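You operate a simulated robot arm through the tools that you are given. There is no shell and no other tool. Be economical: measure what you need, move in short steps, check, and stop when the job is done.

You are at the controls of a simulated robot arm. One attempt, no reset.

Task
Take the card sleeve from the top of the crate table and leave it in the blue tote.

It is judged by the outcome, as a careful person would: the job done as asked, and still so three seconds after it is handed in. It fails if anything else is knocked over, pushed out of place, dropped, spilled or broken.

Robot
A 7-joint arm with a two-finger parallel gripper, fixed in place. Base frame: the origin is at the foot of the arm, x ahead of it, y to its left, z up; the work surface is at about z = 0. Lengths are in m, angles in degrees, forces in N, time in s.
With the tool pointing down near the work surface it reaches from about 0.24 to 0.62 m from the base axis. Its first joint turns from -66.0 to 66.0 degrees. Payload 2.6 kg.
Tool frame: the origin (TCP) lies between the finger pads and is the grasp point; the fingertips stand 0.03 m ahead of it; z points along the fingers, y is the line along which they close. The gripper opens to 0.094 m. The fingers are 0.028 m wide and 0.01 m thick; the gripper's body (0.05 by 0.096 m) begins 0.055 m behind the TCP.
Orientation is told as [roll, pitch, yaw] about the base's x, y, z axes, in that order, counted from this pose: with the fingers straight down and closing along the base's y, the tool's x points along the base's -x, its y along +y and its z along -z.

Tools
- The arm moves only by the tool play_rows. Its argument "increments" is a list that holds one entry, the list of rows, each a list of 7 numbers: the closure, from 0 (fully open) to 1 (shut), then the shift along the base's x, y, z in m, then the turn, a rotation vector about the base's x, y, z in degrees. In form: [[[grip, x, y, z, wx, wy, wz], ...]]. A call has 1 to 12 rows; each row shifts and turns the commanded pose from where the row before left it. A row lasts 0.2 s, in which the tool goes at most 0.05 m and 8.6 degrees; a call with a longer step from one row to the next is refused whole, and so is a gripper value outside its range. A pose out of reach is approached as far as the arm can. The call stops where the force on the tool passes 40 N (or 10 N more than at its start, if that is more) or the arm is blocked; 0.2 s more then pass. Each finger travels about 0.072 m/s and halts on what it meets, pressing with about 35 N; the grip force reading is that of the motor and also rises with nothing between the fingers. The clock runs only during rows and for 0.2 s after the last one: add rows that do not move to give the fingers time. The reply holds the time, the measured pose of the TCP, the force on the tool along the base axes, the opening and the grip force, in the units named above and with some noise.
- Cameras (640 x 400 px; columns grow to the right, rows downward): "scene" is fixed at [0.0317, 0.4443, 0.5564]; the picture's right is [-0.70, -0.71, 0.00], its down [-0.43, 0.43, -0.80] and it looks along [0.57, -0.56, -0.61] (base axes); focal length 312 px, centre (320, 200). "wrist" rides on the gripper at [-0.037, 0, -0.058] in the tool frame; the picture's right is [0.00, -1.00, 0.00], its down [0.97, 0.00, -0.24] and it looks along [0.24, 0.00, 0.97] (tool axes); focal length 218 px, centre (320, 200). There is no depth. A picture from a camera that has moved, and an enlarged one, comes with that camera's place and axes in the base frame and with its lens. The place of the scene camera against the robot may be out by one fixed shift of up to 0.018 m in any direction.
- camera(camera): a new picture of that camera. No time passes.
- close_up(camera, box): a new picture of the part [left, top, right, bottom] of that camera's present view, enlarged. No time passes.
- finish_job(): hands the job in; it is judged then, once.

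Work in short steps. Places have to be worked out from the pictures, the camera data and where the tool is seen: move nearer, look again, correct. Check each grasp and each placing, and mend what went wrong. You have 90 turns and 36 pictures in all, those below and enlarged ones among them. Open the gripper and draw the arm clear of the work before you hand the job in, unless the task says otherwise; then end with one line.

The tools are called after "Call:" by a JSON object that holds its "op" and its "data". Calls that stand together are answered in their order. play_rows: Moves the arm, as the interface text tells. Its arguments: {"type":"object","properties":{"increments":{"type":"array","items":{"type":"array","items":{"type":"array","items":{"type":"number"}}}}},"required":["increments"]} The other tools are called the same way: camera (camera) takes a picture; close_up (camera, box) takes an enlarged picture of a part of a camera's view; finish_job () hands the job in.

At the start:

```text
clock: 0.0
tcp_pos: [0.3019, 0.1877, 0.341]
tool_rot: [0.0, 0.0, 0.0]
contact_force: [-0.6, -0.2, 0.0]
grip_width: 0.094
grasp_force: 0.1
```

scene: 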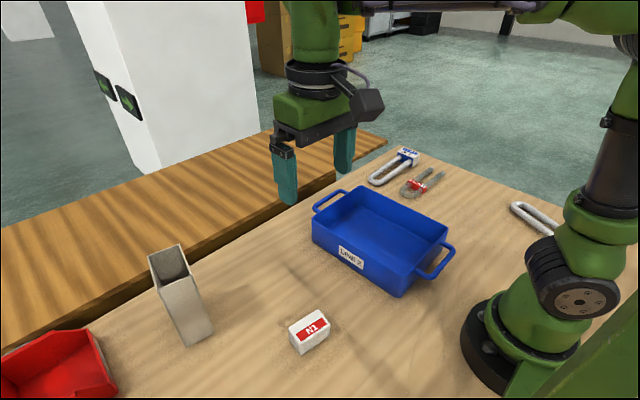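
wrist: 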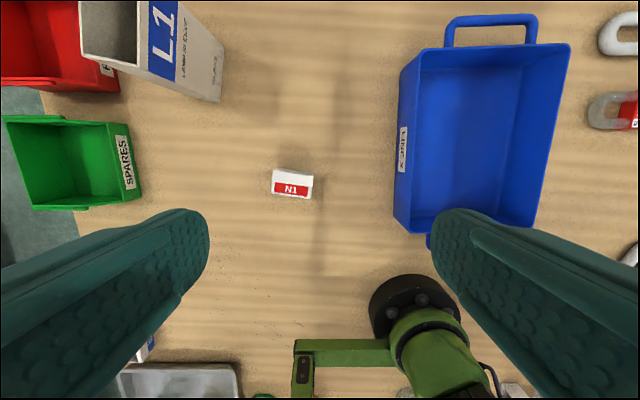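

The pictures show a tall grey open box (L1), a small N1 box, a blue tote and other things. I'll look closer to tell which is the card sleeve.

Call:
{"op": "close_up", "data": {"camera": "scene", "box": [100, 220, 360, 383]}}

Call:
{"op": "close_up", "data": {"camera": "wrist", "box": [0, 0, 320, 200]}}

```text
2.45 times, centred on (230, 302) of scene
camera zoom: at [0.0317, 0.4443, 0.5564], right [-0.7, -0.71, 0.0], down [-0.43, 0.43, -0.8], along [0.57, -0.56, -0.61], focal length 766 px, centre (541, -49)
```

zoom: 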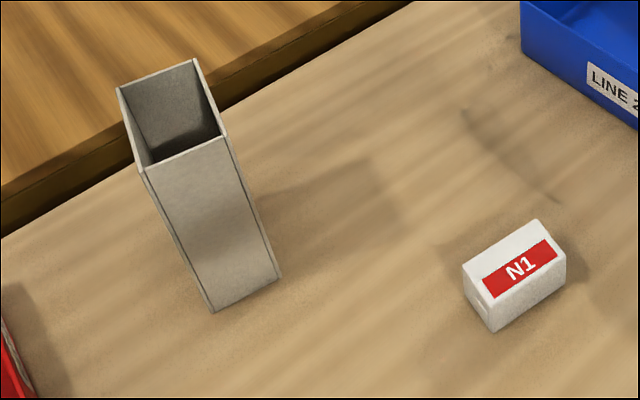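

```text
2.00 times, centred on (160, 100) of wrist
camera zoom: at [0.3385, 0.187, 0.3973], right [0.0, -1.0, 0.0], down [-0.97, 0.0, 0.24], along [-0.24, 0.0, -0.97], focal length 436 px, centre (640, 400)
```

zoom: 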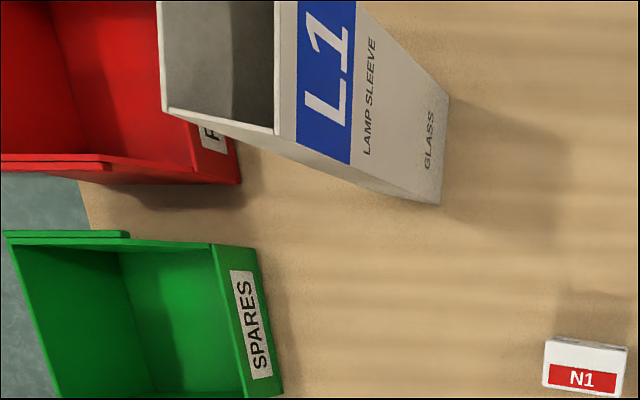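

The tall grey card box reads "L1 LAMP SLEEVE / GLASS". I judge it at about (0.455, 0.373), 0.08 x 0.05 and 0.17 high, yawed about -11°. I'll move above it at the present height to look inside and refine this.

Call:
{"op": "play_rows", "data": {"increments": [[[0, 0.025, 0.03, 0, 0, 0, 0], [0, 0.025, 0.03, 0, 0, 0, 0], [0, 0.025, 0.03, 0, 0, 0, 0], [0, 0.025, 0.03, 0, 0, 0, 0], [0, 0.025, 0.03, 0, 0, 0, 0], [0, 0.025, 0.03, 0, 0, 0, 0], [0, 0, 0, 0, 0, 0, 0]]]}}

Call:
{"op": "camera", "data": {"camera": "wrist"}}

Call:
{"op": "camera", "data": {"camera": "scene"}}

```text
clock: 1.6
tcp_pos: [0.4132, 0.3241, 0.34]
tool_rot: [0.0, 0.1, 0.0]
contact_force: [0.0, -0.3, 0.5]
grip_width: 0.0941
grasp_force: 0.0
out of reach, approached as far as the arm can: row 5, 6
```

```text
31 pictures are left
camera wrist: at [0.4512, 0.3227, 0.3975], right [0.0, -1.0, 0.0], down [-0.97, 0.0, 0.24], along [-0.24, 0.0, -0.97], focal length 218 px, centre (320, 200)
```

wrist: 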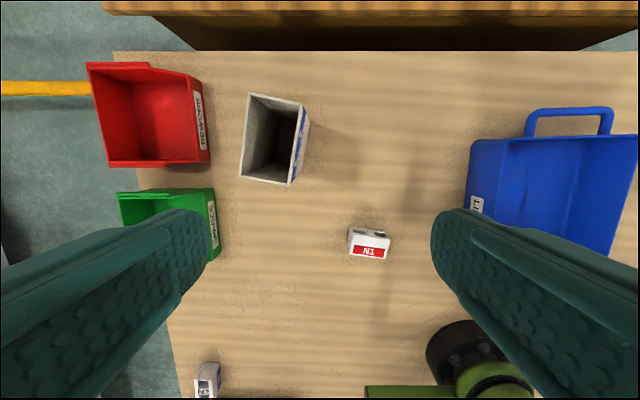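

```text
30 pictures are left
```

scene: 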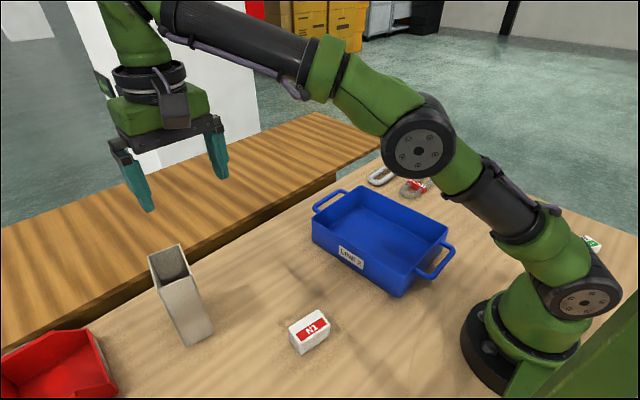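

The reach ends near here at this height; the sleeve looks like an open-topped box. I'll zoom in to check the inside and measure its rim.

Call:
{"op": "close_up", "data": {"camera": "wrist", "box": [180, 70, 372, 190]}}

Call:
{"op": "close_up", "data": {"camera": "scene", "box": [280, 150, 480, 275]}}

```text
3.33 times, centred on (276, 130) of wrist
camera zoom: at [0.4512, 0.3227, 0.3975], right [0.0, -1.0, 0.0], down [-0.97, 0.0, 0.24], along [-0.24, 0.0, -0.97], focal length 728 px, centre (467, 433)
```

zoom: 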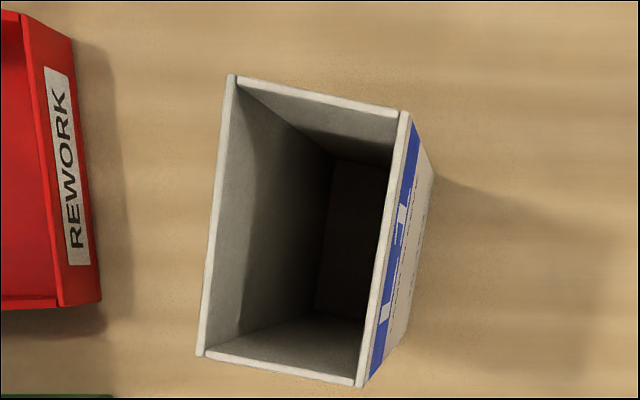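

```text
3.20 times, centred on (380, 212) of scene
camera zoom: at [0.0317, 0.4443, 0.5564], right [-0.7, -0.71, 0.0], down [-0.43, 0.43, -0.8], along [0.57, -0.56, -0.61], focal length 999 px, centre (128, 160)
```

zoom: 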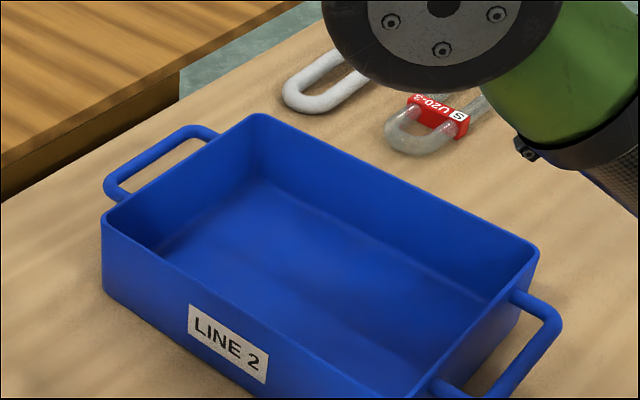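

The sleeve is empty, with its rim centre at about (0.456, 0.374), top near z 0.17 and yaw -10.6°. The tote's centre is about (0.33, -0.045). I'll back off in x and turn the gripper to match, then check the commanded pose.

Call:
{"op": "play_rows", "data": {"increments": [[[0, -0.025, 0, 0, 0, 0, -3.6], [0, -0.025, 0, 0, 0, 0, -3.5], [0, -0.025, 0, 0, 0, 0, -3.5], [0, 0, 0, 0, 0, 0, 0]]]}}

```text
clock: 2.6
tcp_pos: [0.3383, 0.3227, 0.3402]
tool_rot: [0.0, 0.1, -10.7]
contact_force: [-0.1, -0.1, 0.0]
grip_width: 0.094
grasp_force: 0.0
```

The command follows the real pose. Now I'll go down to z≈0.135, behind the sleeve on its long axis, with the fingers straddling that line.

Call:
{"op": "play_rows", "data": {"increments": [[[0, 0, 0.011, -0.034, 0, 0, 0], [0, 0, 0.011, -0.034, 0, 0, 0], [0, 0.008, 0.011, -0.034, 0, 0, 0], [0, 0.008, 0.011, -0.034, 0, 0, 0], [0, 0.008, 0.011, -0.034, 0, 0, 0], [0, 0.008, 0.012, -0.035, 0, 0, 0], [0, 0, 0, 0, 0, 0, 0]]]}}

Call:
{"op": "camera", "data": {"camera": "wrist"}}

Call:
{"op": "camera", "data": {"camera": "scene"}}

```text
clock: 4.2
tcp_pos: [0.3695, 0.3909, 0.1334]
tool_rot: [0.0, -0.1, -10.6]
contact_force: [0.7, -0.1, -0.1]
grip_width: 0.0938
grasp_force: 0.2
```

```text
27 pictures are left
camera wrist: at [0.4078, 0.382, 0.1916], right [-0.18, -0.98, 0.0], down [-0.95, 0.18, 0.24], along [-0.24, 0.04, -0.97], focal length 218 px, centre (320, 200)
```

wrist: 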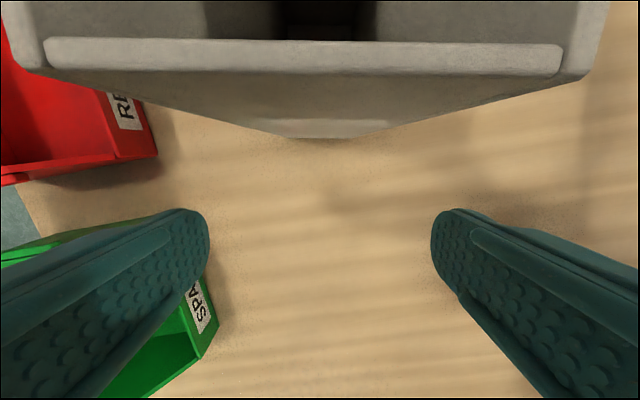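

```text
26 pictures are left
```

scene: 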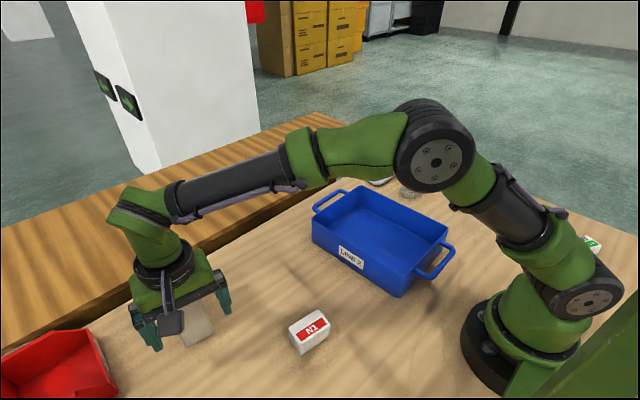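

The fingers are lined up with the sleeve's sides and its rim is about 2 cm under the camera. I'll raise 8 mm for clearance and slide forward along the axis so the fingers straddle it.

Call:
{"op": "play_rows", "data": {"increments": [[[0, 0, 0, 0.008, 0, 0, 0], [0, 0.0216, -0.0043, 0, 0, 0, 0], [0, 0.0216, -0.0043, 0, 0, 0, 0], [0, 0.0216, -0.0043, 0, 0, 0, 0], [0, 0.0216, -0.0043, 0, 0, 0, 0], [0, 0, 0, 0, 0, 0, 0]]]}}

Call:
{"op": "camera", "data": {"camera": "wrist"}}

Call:
{"op": "close_up", "data": {"camera": "scene", "box": [80, 180, 304, 320]}}

```text
clock: 5.6
tcp_pos: [0.4572, 0.3714, 0.1423]
tool_rot: [0.0, 0.0, -10.6]
contact_force: [0.3, 0.4, 0.2]
grip_width: 0.0938
grasp_force: 0.2
```

```text
25 pictures are left
camera wrist: at [0.4938, 0.3645, 0.1999], right [-0.18, -0.98, 0.0], down [-0.95, 0.18, 0.24], along [-0.24, 0.04, -0.97], focal length 218 px, centre (320, 200)
```

wrist: 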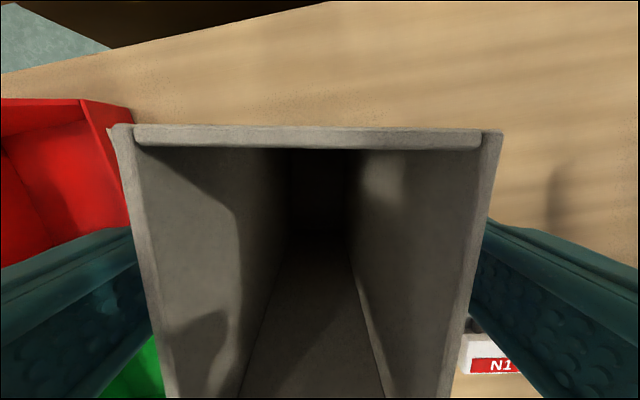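

```text
2.86 times, centred on (192, 250) of scene
camera zoom: at [0.0318, 0.4443, 0.5564], right [-0.7, -0.71, 0.0], down [-0.43, 0.43, -0.8], along [0.57, -0.56, -0.61], focal length 892 px, centre (686, 57)
```

zoom: 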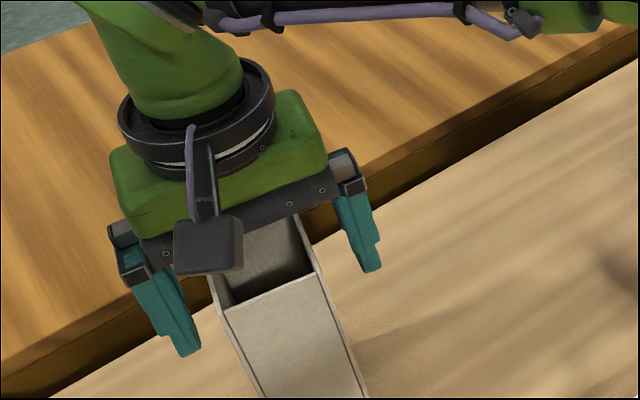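

The fingers straddle the sleeve evenly without contact. Since it may crush, I'll close in steps, first to about 53 mm.

Call:
{"op": "play_rows", "data": {"increments": [[[0.2, 0, 0, 0, 0, 0, 0], [0.35, 0, 0, 0, 0, 0, 0], [0.43, 0, 0, 0, 0, 0, 0], [0.43, 0, 0, 0, 0, 0, 0]]]}}

Call:
{"op": "play_rows", "data": {"increments": [[[0.45, 0, 0, 0, 0, 0, 0], [0.46, 0, 0, 0, 0, 0, 0], [0.46, 0, 0, 0, 0, 0, 0]]]}}

Call:
{"op": "play_rows", "data": {"increments": [[[0.47, 0, 0, 0, 0, 0, 0], [0.48, 0, 0, 0, 0, 0, 0], [0.48, 0, 0, 0, 0, 0, 0]]]}}

```text
clock: 6.6
tcp_pos: [0.4579, 0.3727, 0.1424]
tool_rot: [0.0, 0.0, -10.6]
contact_force: [0.8, 0.3, 0.6]
grip_width: 0.0576
grasp_force: 35.1
```

```text
clock: 7.4
tcp_pos: [0.4575, 0.3733, 0.1425]
tool_rot: [0.0, 0.0, -10.6]
contact_force: [1.2, -1.1, 0.5]
grip_width: 0.0575
grasp_force: 34.9
```

```text
clock: 8.2
tcp_pos: [0.4565, 0.3711, 0.1432]
tool_rot: [0.0, 0.0, -10.5]
contact_force: [-0.7, -0.3, 0.6]
grip_width: 0.0575
grasp_force: 34.6
```

The fingers hold a rigid 57.5 mm width at full force, so the sleeve isn't yielding. I'll lift 2 cm, easing inward slightly, and check.

Call:
{"op": "play_rows", "data": {"increments": [[[0.5, 0, 0, 0.01, 0, 0, 0], [0.5, 0, 0, 0.015, 0, 0, 0], [0.5, 0, 0, 0, 0, 0, 0]]]}}

Call:
{"op": "camera", "data": {"camera": "scene"}}

Call:
{"op": "camera", "data": {"camera": "wrist"}}

```text
clock: 9.0
tcp_pos: [0.4567, 0.3728, 0.168]
tool_rot: [0.1, -0.1, -10.5]
contact_force: [-0.5, -0.4, -0.2]
grip_width: 0.0574
grasp_force: 35.0
```

```text
23 pictures are left
```

scene: 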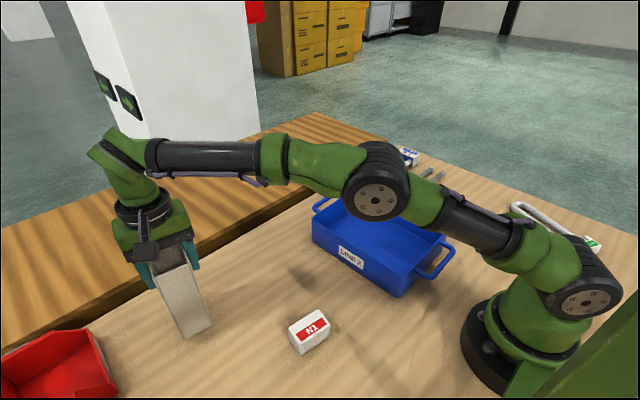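

```text
22 pictures are left
camera wrist: at [0.4933, 0.3645, 0.2255], right [-0.18, -0.98, 0.0], down [-0.95, 0.18, 0.24], along [-0.24, 0.04, -0.97], focal length 218 px, centre (320, 200)
```

wrist: 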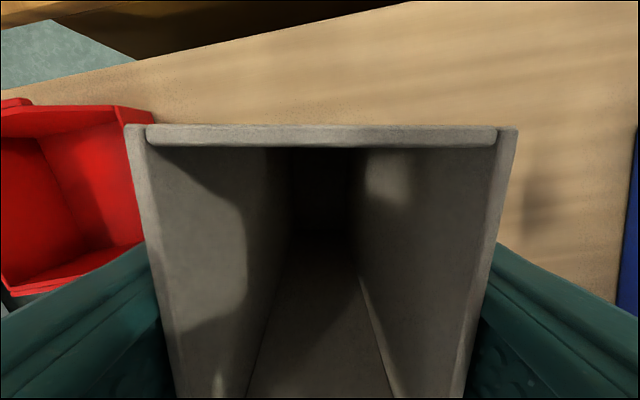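

The sleeve rises with the gripper and stays straight. I'll draw inward while rising to about z 0.28, well above the N1 box.

Call:
{"op": "play_rows", "data": {"increments": [[[0.5, 0, 0, 0.02, 0, 0, 0], [0.5, -0.018, -0.018, 0.02, 0, 0, 0], [0.5, -0.02, -0.02, 0.02, 0, 0, 0], [0.5, -0.02, -0.02, 0.02, 0, 0, 0], [0.5, -0.02, -0.02, 0.02, 0, 0, 0], [0.5, -0.02, -0.02, 0.012, 0, 0, 0], [0.5, 0, 0, 0, 0, 0, 0]]]}}

Call:
{"op": "camera", "data": {"camera": "scene"}}

Call:
{"op": "camera", "data": {"camera": "wrist"}}

```text
clock: 10.6
tcp_pos: [0.3585, 0.2734, 0.2802]
tool_rot: [0.0, 0.0, -10.6]
contact_force: [0.5, -0.3, -0.4]
grip_width: 0.0573
grasp_force: 35.1
```

```text
21 pictures are left
```

scene: 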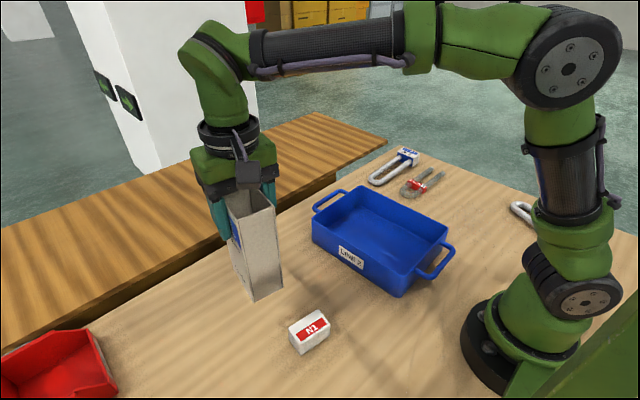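

```text
20 pictures are left
camera wrist: at [0.3948, 0.2666, 0.3369], right [-0.18, -0.98, 0.0], down [-0.95, 0.18, 0.24], along [-0.24, 0.04, -0.97], focal length 218 px, centre (320, 200)
```

wrist: 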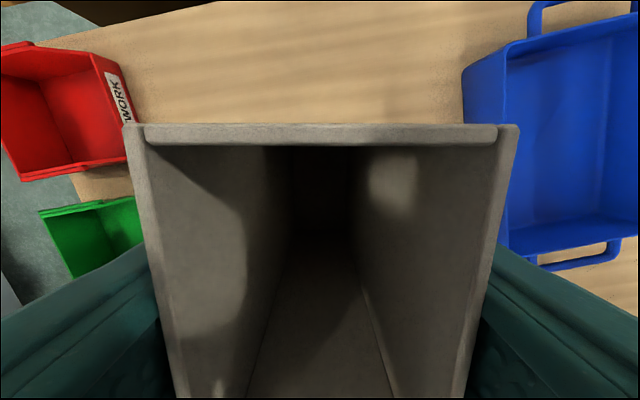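

The grasp is firm and the spot under the sleeve is empty. Both cameras put the tote at x 0.20–0.465, y -0.14–0.045, so I'll carry the sleeve over its centre, turning it square.

Call:
{"op": "play_rows", "data": {"increments": [[[0.5, -0.002, -0.03, 0, 0, 0, 1], [0.5, -0.002, -0.033, 0, 0, 0, 1], [0.5, -0.002, -0.033, 0, 0, 0, 1], [0.5, -0.002, -0.033, 0, 0, 0, 1], [0.5, -0.002, -0.033, 0, 0, 0, 1], [0.5, -0.002, -0.033, 0, 0, 0, 1], [0.5, -0.003, -0.033, 0, 0, 0, 1], [0.5, -0.003, -0.033, 0, 0, 0, 1], [0.5, -0.003, -0.033, 0, 0, 0, 1.3], [0.5, -0.003, -0.026, 0, 0, 0, 1.3], [0.5, 0, 0, 0, 0, 0, 0]]]}}

Call:
{"op": "camera", "data": {"camera": "scene"}}

Call:
{"op": "camera", "data": {"camera": "wrist"}}

```text
clock: 13.0
tcp_pos: [0.3338, -0.0465, 0.2784]
tool_rot: [0.0, 0.1, 0.0]
contact_force: [-0.5, -1.1, -0.8]
grip_width: 0.0573
grasp_force: 35.2
```

```text
19 pictures are left
```

scene: 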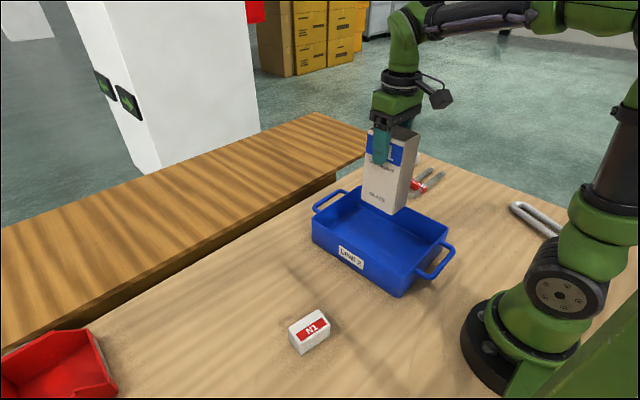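

```text
18 pictures are left
camera wrist: at [0.3721, -0.0473, 0.3369], right [0.0, -1.0, 0.0], down [-0.97, 0.0, 0.24], along [-0.24, 0.0, -0.97], focal length 218 px, centre (320, 200)
```

wrist: 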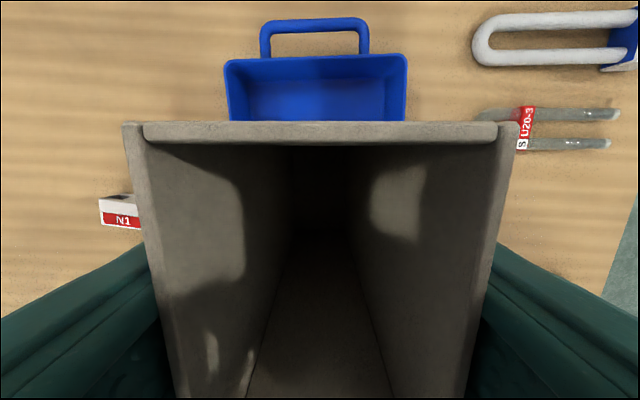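

The sleeve is over the middle of the tote. I'll lower to just above the floor first.

Call:
{"op": "play_rows", "data": {"increments": [[[0.5, 0, 0, -0.03, 0, 0, 0], [0.5, 0, 0, -0.03, 0, 0, 0], [0.5, 0, 0, -0.025, 0, 0, 0], [0.5, 0, 0, -0.02, 0, 0, 0], [0.5, 0, 0, -0.01, 0, 0, 0], [0.5, 0, 0, 0, 0, 0, 0]]]}}

Call:
{"op": "close_up", "data": {"camera": "scene", "box": [290, 120, 482, 310]}}

```text
clock: 14.4
tcp_pos: [0.3351, -0.0458, 0.1648]
tool_rot: [0.0, -0.1, 0.0]
contact_force: [-0.2, 0.4, -0.7]
grip_width: 0.0575
grasp_force: 35.0
```

```text
2.11 times, centred on (386, 215) of scene
camera zoom: at [0.0317, 0.4443, 0.5564], right [-0.7, -0.71, 0.0], down [-0.43, 0.43, -0.8], along [0.57, -0.56, -0.61], focal length 657 px, centre (181, 168)
```

zoom: 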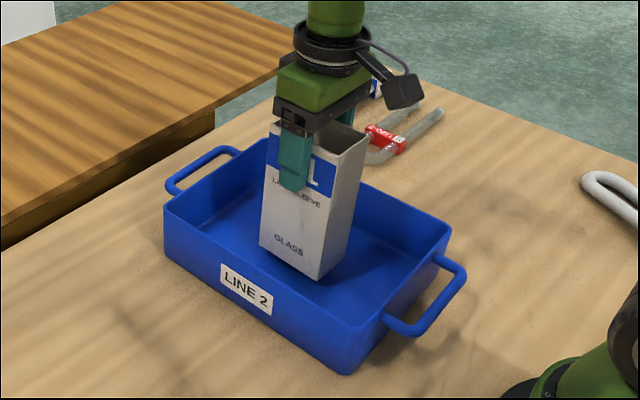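

The sleeve is inside the tote, about 1.5–2 cm above the floor. I'll lower in small steps and watch the force.

Call:
{"op": "play_rows", "data": {"increments": [[[0.5, 0, 0, -0.006, 0, 0, 0], [0.5, 0, 0, -0.004, 0, 0, 0], [0.5, 0, 0, -0.003, 0, 0, 0], [0.5, 0, 0, 0, 0, 0, 0]]]}}

Call:
{"op": "play_rows", "data": {"increments": [[[0.5, 0, 0, -0.002, 0, 0, 0], [0.5, 0, 0, -0.001, 0, 0, 0], [0.5, 0, 0, 0, 0, 0, 0]]]}}

```text
clock: 15.4
tcp_pos: [0.3343, -0.0466, 0.1517]
tool_rot: [0.0, 0.0, 0.0]
contact_force: [-0.4, 0.4, -1.1]
grip_width: 0.0572
grasp_force: 34.7
```

```text
clock: 16.2
tcp_pos: [0.3357, -0.0451, 0.1487]
tool_rot: [0.0, -0.1, 0.0]
contact_force: [0.0, 0.4, -0.3]
grip_width: 0.0576
grasp_force: 34.7
```

No contact yet at 0.1487, so I'll continue in 1 mm steps.

Call:
{"op": "play_rows", "data": {"increments": [[[0.5, 0, 0, -0.001, 0, 0, 0], [0.5, 0, 0, -0.001, 0, 0, 0], [0.5, 0, 0, 0, 0, 0, 0]]]}}

Call:
{"op": "play_rows", "data": {"increments": [[[0.5, 0, 0, -0.001, 0, 0, 0], [0.5, 0, 0, 0, 0, 0, 0]]]}}

```text
clock: 17.0
tcp_pos: [0.334, -0.0443, 0.1475]
tool_rot: [0.0, -0.1, -0.1]
contact_force: [-3.5, -1.2, 8.3]
grip_width: 0.0575
grasp_force: 34.7
```

```text
clock: 17.6
tcp_pos: [0.3351, -0.0459, 0.147]
tool_rot: [-0.1, -0.1, 0.0]
contact_force: [-11.0, 0.2, 32.1]
grip_width: 0.0573
grasp_force: 35.0
```

The sleeve is on the tote floor (force 32 N). I'll relieve about 1 mm, then open gently.

Call:
{"op": "play_rows", "data": {"increments": [[[0.5, 0, 0, 0.001, 0, 0, 0], [0.5, 0, 0, 0, 0, 0, 0]]]}}

Call:
{"op": "play_rows", "data": {"increments": [[[0.35, 0, 0, 0, 0, 0, 0], [0.2, 0, 0, 0, 0, 0, 0], [0, 0, 0, 0, 0, 0, 0], [0, 0, 0, 0, 0, 0, 0], [0, 0, 0, 0, 0, 0, 0]]]}}

Call:
{"op": "camera", "data": {"camera": "wrist"}}

Call:
{"op": "close_up", "data": {"camera": "scene", "box": [290, 120, 482, 310]}}

```text
clock: 18.2
tcp_pos: [0.3357, -0.0463, 0.1472]
tool_rot: [0.1, -0.1, 0.0]
contact_force: [2.6, 0.4, 8.9]
grip_width: 0.0573
grasp_force: 34.9
```

```text
clock: 19.4
tcp_pos: [0.334, -0.0455, 0.1478]
tool_rot: [0.0, 0.0, 0.0]
contact_force: [-0.3, 0.0, -0.3]
grip_width: 0.094
grasp_force: 0.1
```

```text
16 pictures are left
camera wrist: at [0.3721, -0.0463, 0.2045], right [0.0, -1.0, 0.0], down [-0.97, 0.0, 0.24], along [-0.24, 0.0, -0.97], focal length 218 px, centre (320, 200)
```

wrist: 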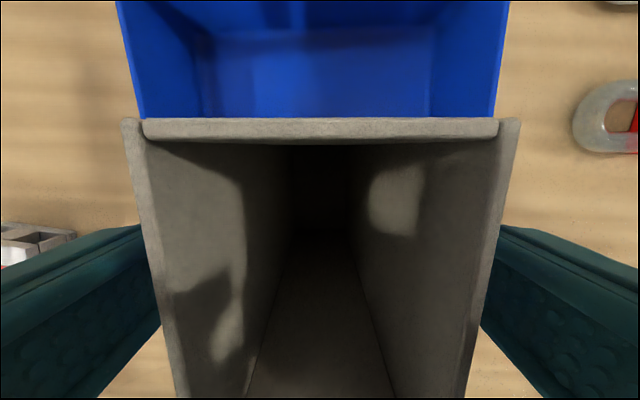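

```text
2.11 times, centred on (386, 215) of scene
camera zoom: at [0.0317, 0.4443, 0.5564], right [-0.7, -0.71, 0.0], down [-0.43, 0.43, -0.8], along [0.57, -0.56, -0.61], focal length 657 px, centre (181, 168)
```

zoom: 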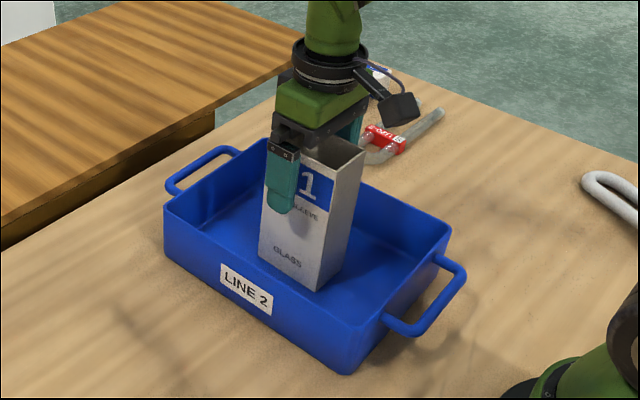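

The sleeve stands free on the tote floor with clear gaps to both fingers. I'll draw straight up and then aside.

Call:
{"op": "play_rows", "data": {"increments": [[[0, 0, 0, 0.02, 0, 0, 0], [0, 0, 0, 0.03, 0, 0, 0], [0, 0, 0, 0.04, 0, 0, 0], [0, 0, 0, 0.04, 0, 0, 0], [0, 0, 0, 0.04, 0, 0, 0], [0, 0, 0.03, 0.02, 0, 0, 0], [0, 0, 0.04, 0, 0, 0, 0], [0, 0, 0.04, 0, 0, 0, 0], [0, 0, 0.04, 0, 0, 0, 0], [0, 0, 0.03, 0, 0, 0, 0], [0, 0, 0, 0, 0, 0, 0]]]}}

Call:
{"op": "camera", "data": {"camera": "scene"}}

Call:
{"op": "camera", "data": {"camera": "wrist"}}

```text
clock: 21.8
tcp_pos: [0.3352, 0.1365, 0.3382]
tool_rot: [0.1, 0.0, 0.0]
contact_force: [1.0, 0.7, -1.1]
grip_width: 0.0941
grasp_force: 0.1
```

```text
14 pictures are left
```

scene: 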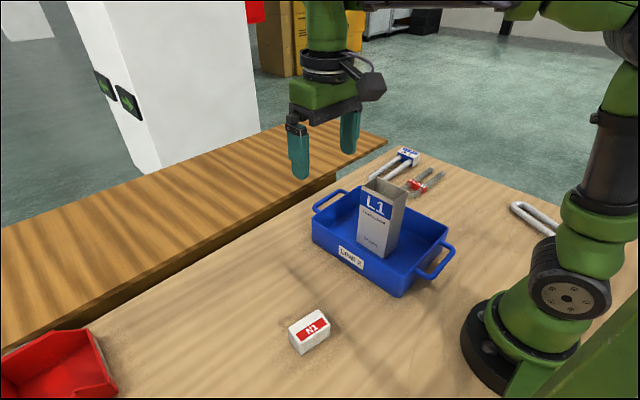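

```text
13 pictures are left
camera wrist: at [0.3736, 0.1341, 0.395], right [0.0, -1.0, 0.0], down [-0.97, 0.0, 0.24], along [-0.24, 0.0, -0.97], focal length 218 px, centre (320, 200)
```

wrist: 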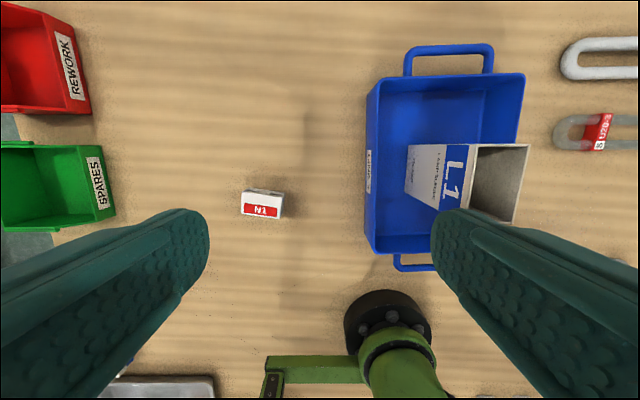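

The sleeve stands upright in the blue tote, nothing else has moved, and the open gripper is clear of the work, so I'm handing the job in.

Call:
{"op": "finish_job", "data": {}}

```text
The job is handed in.
```

The card sleeve (the box labelled "L1 Lamp Sleeve, Glass") is standing upright in the blue tote. Nothing else was moved, and the arm is clear with the gripper open.
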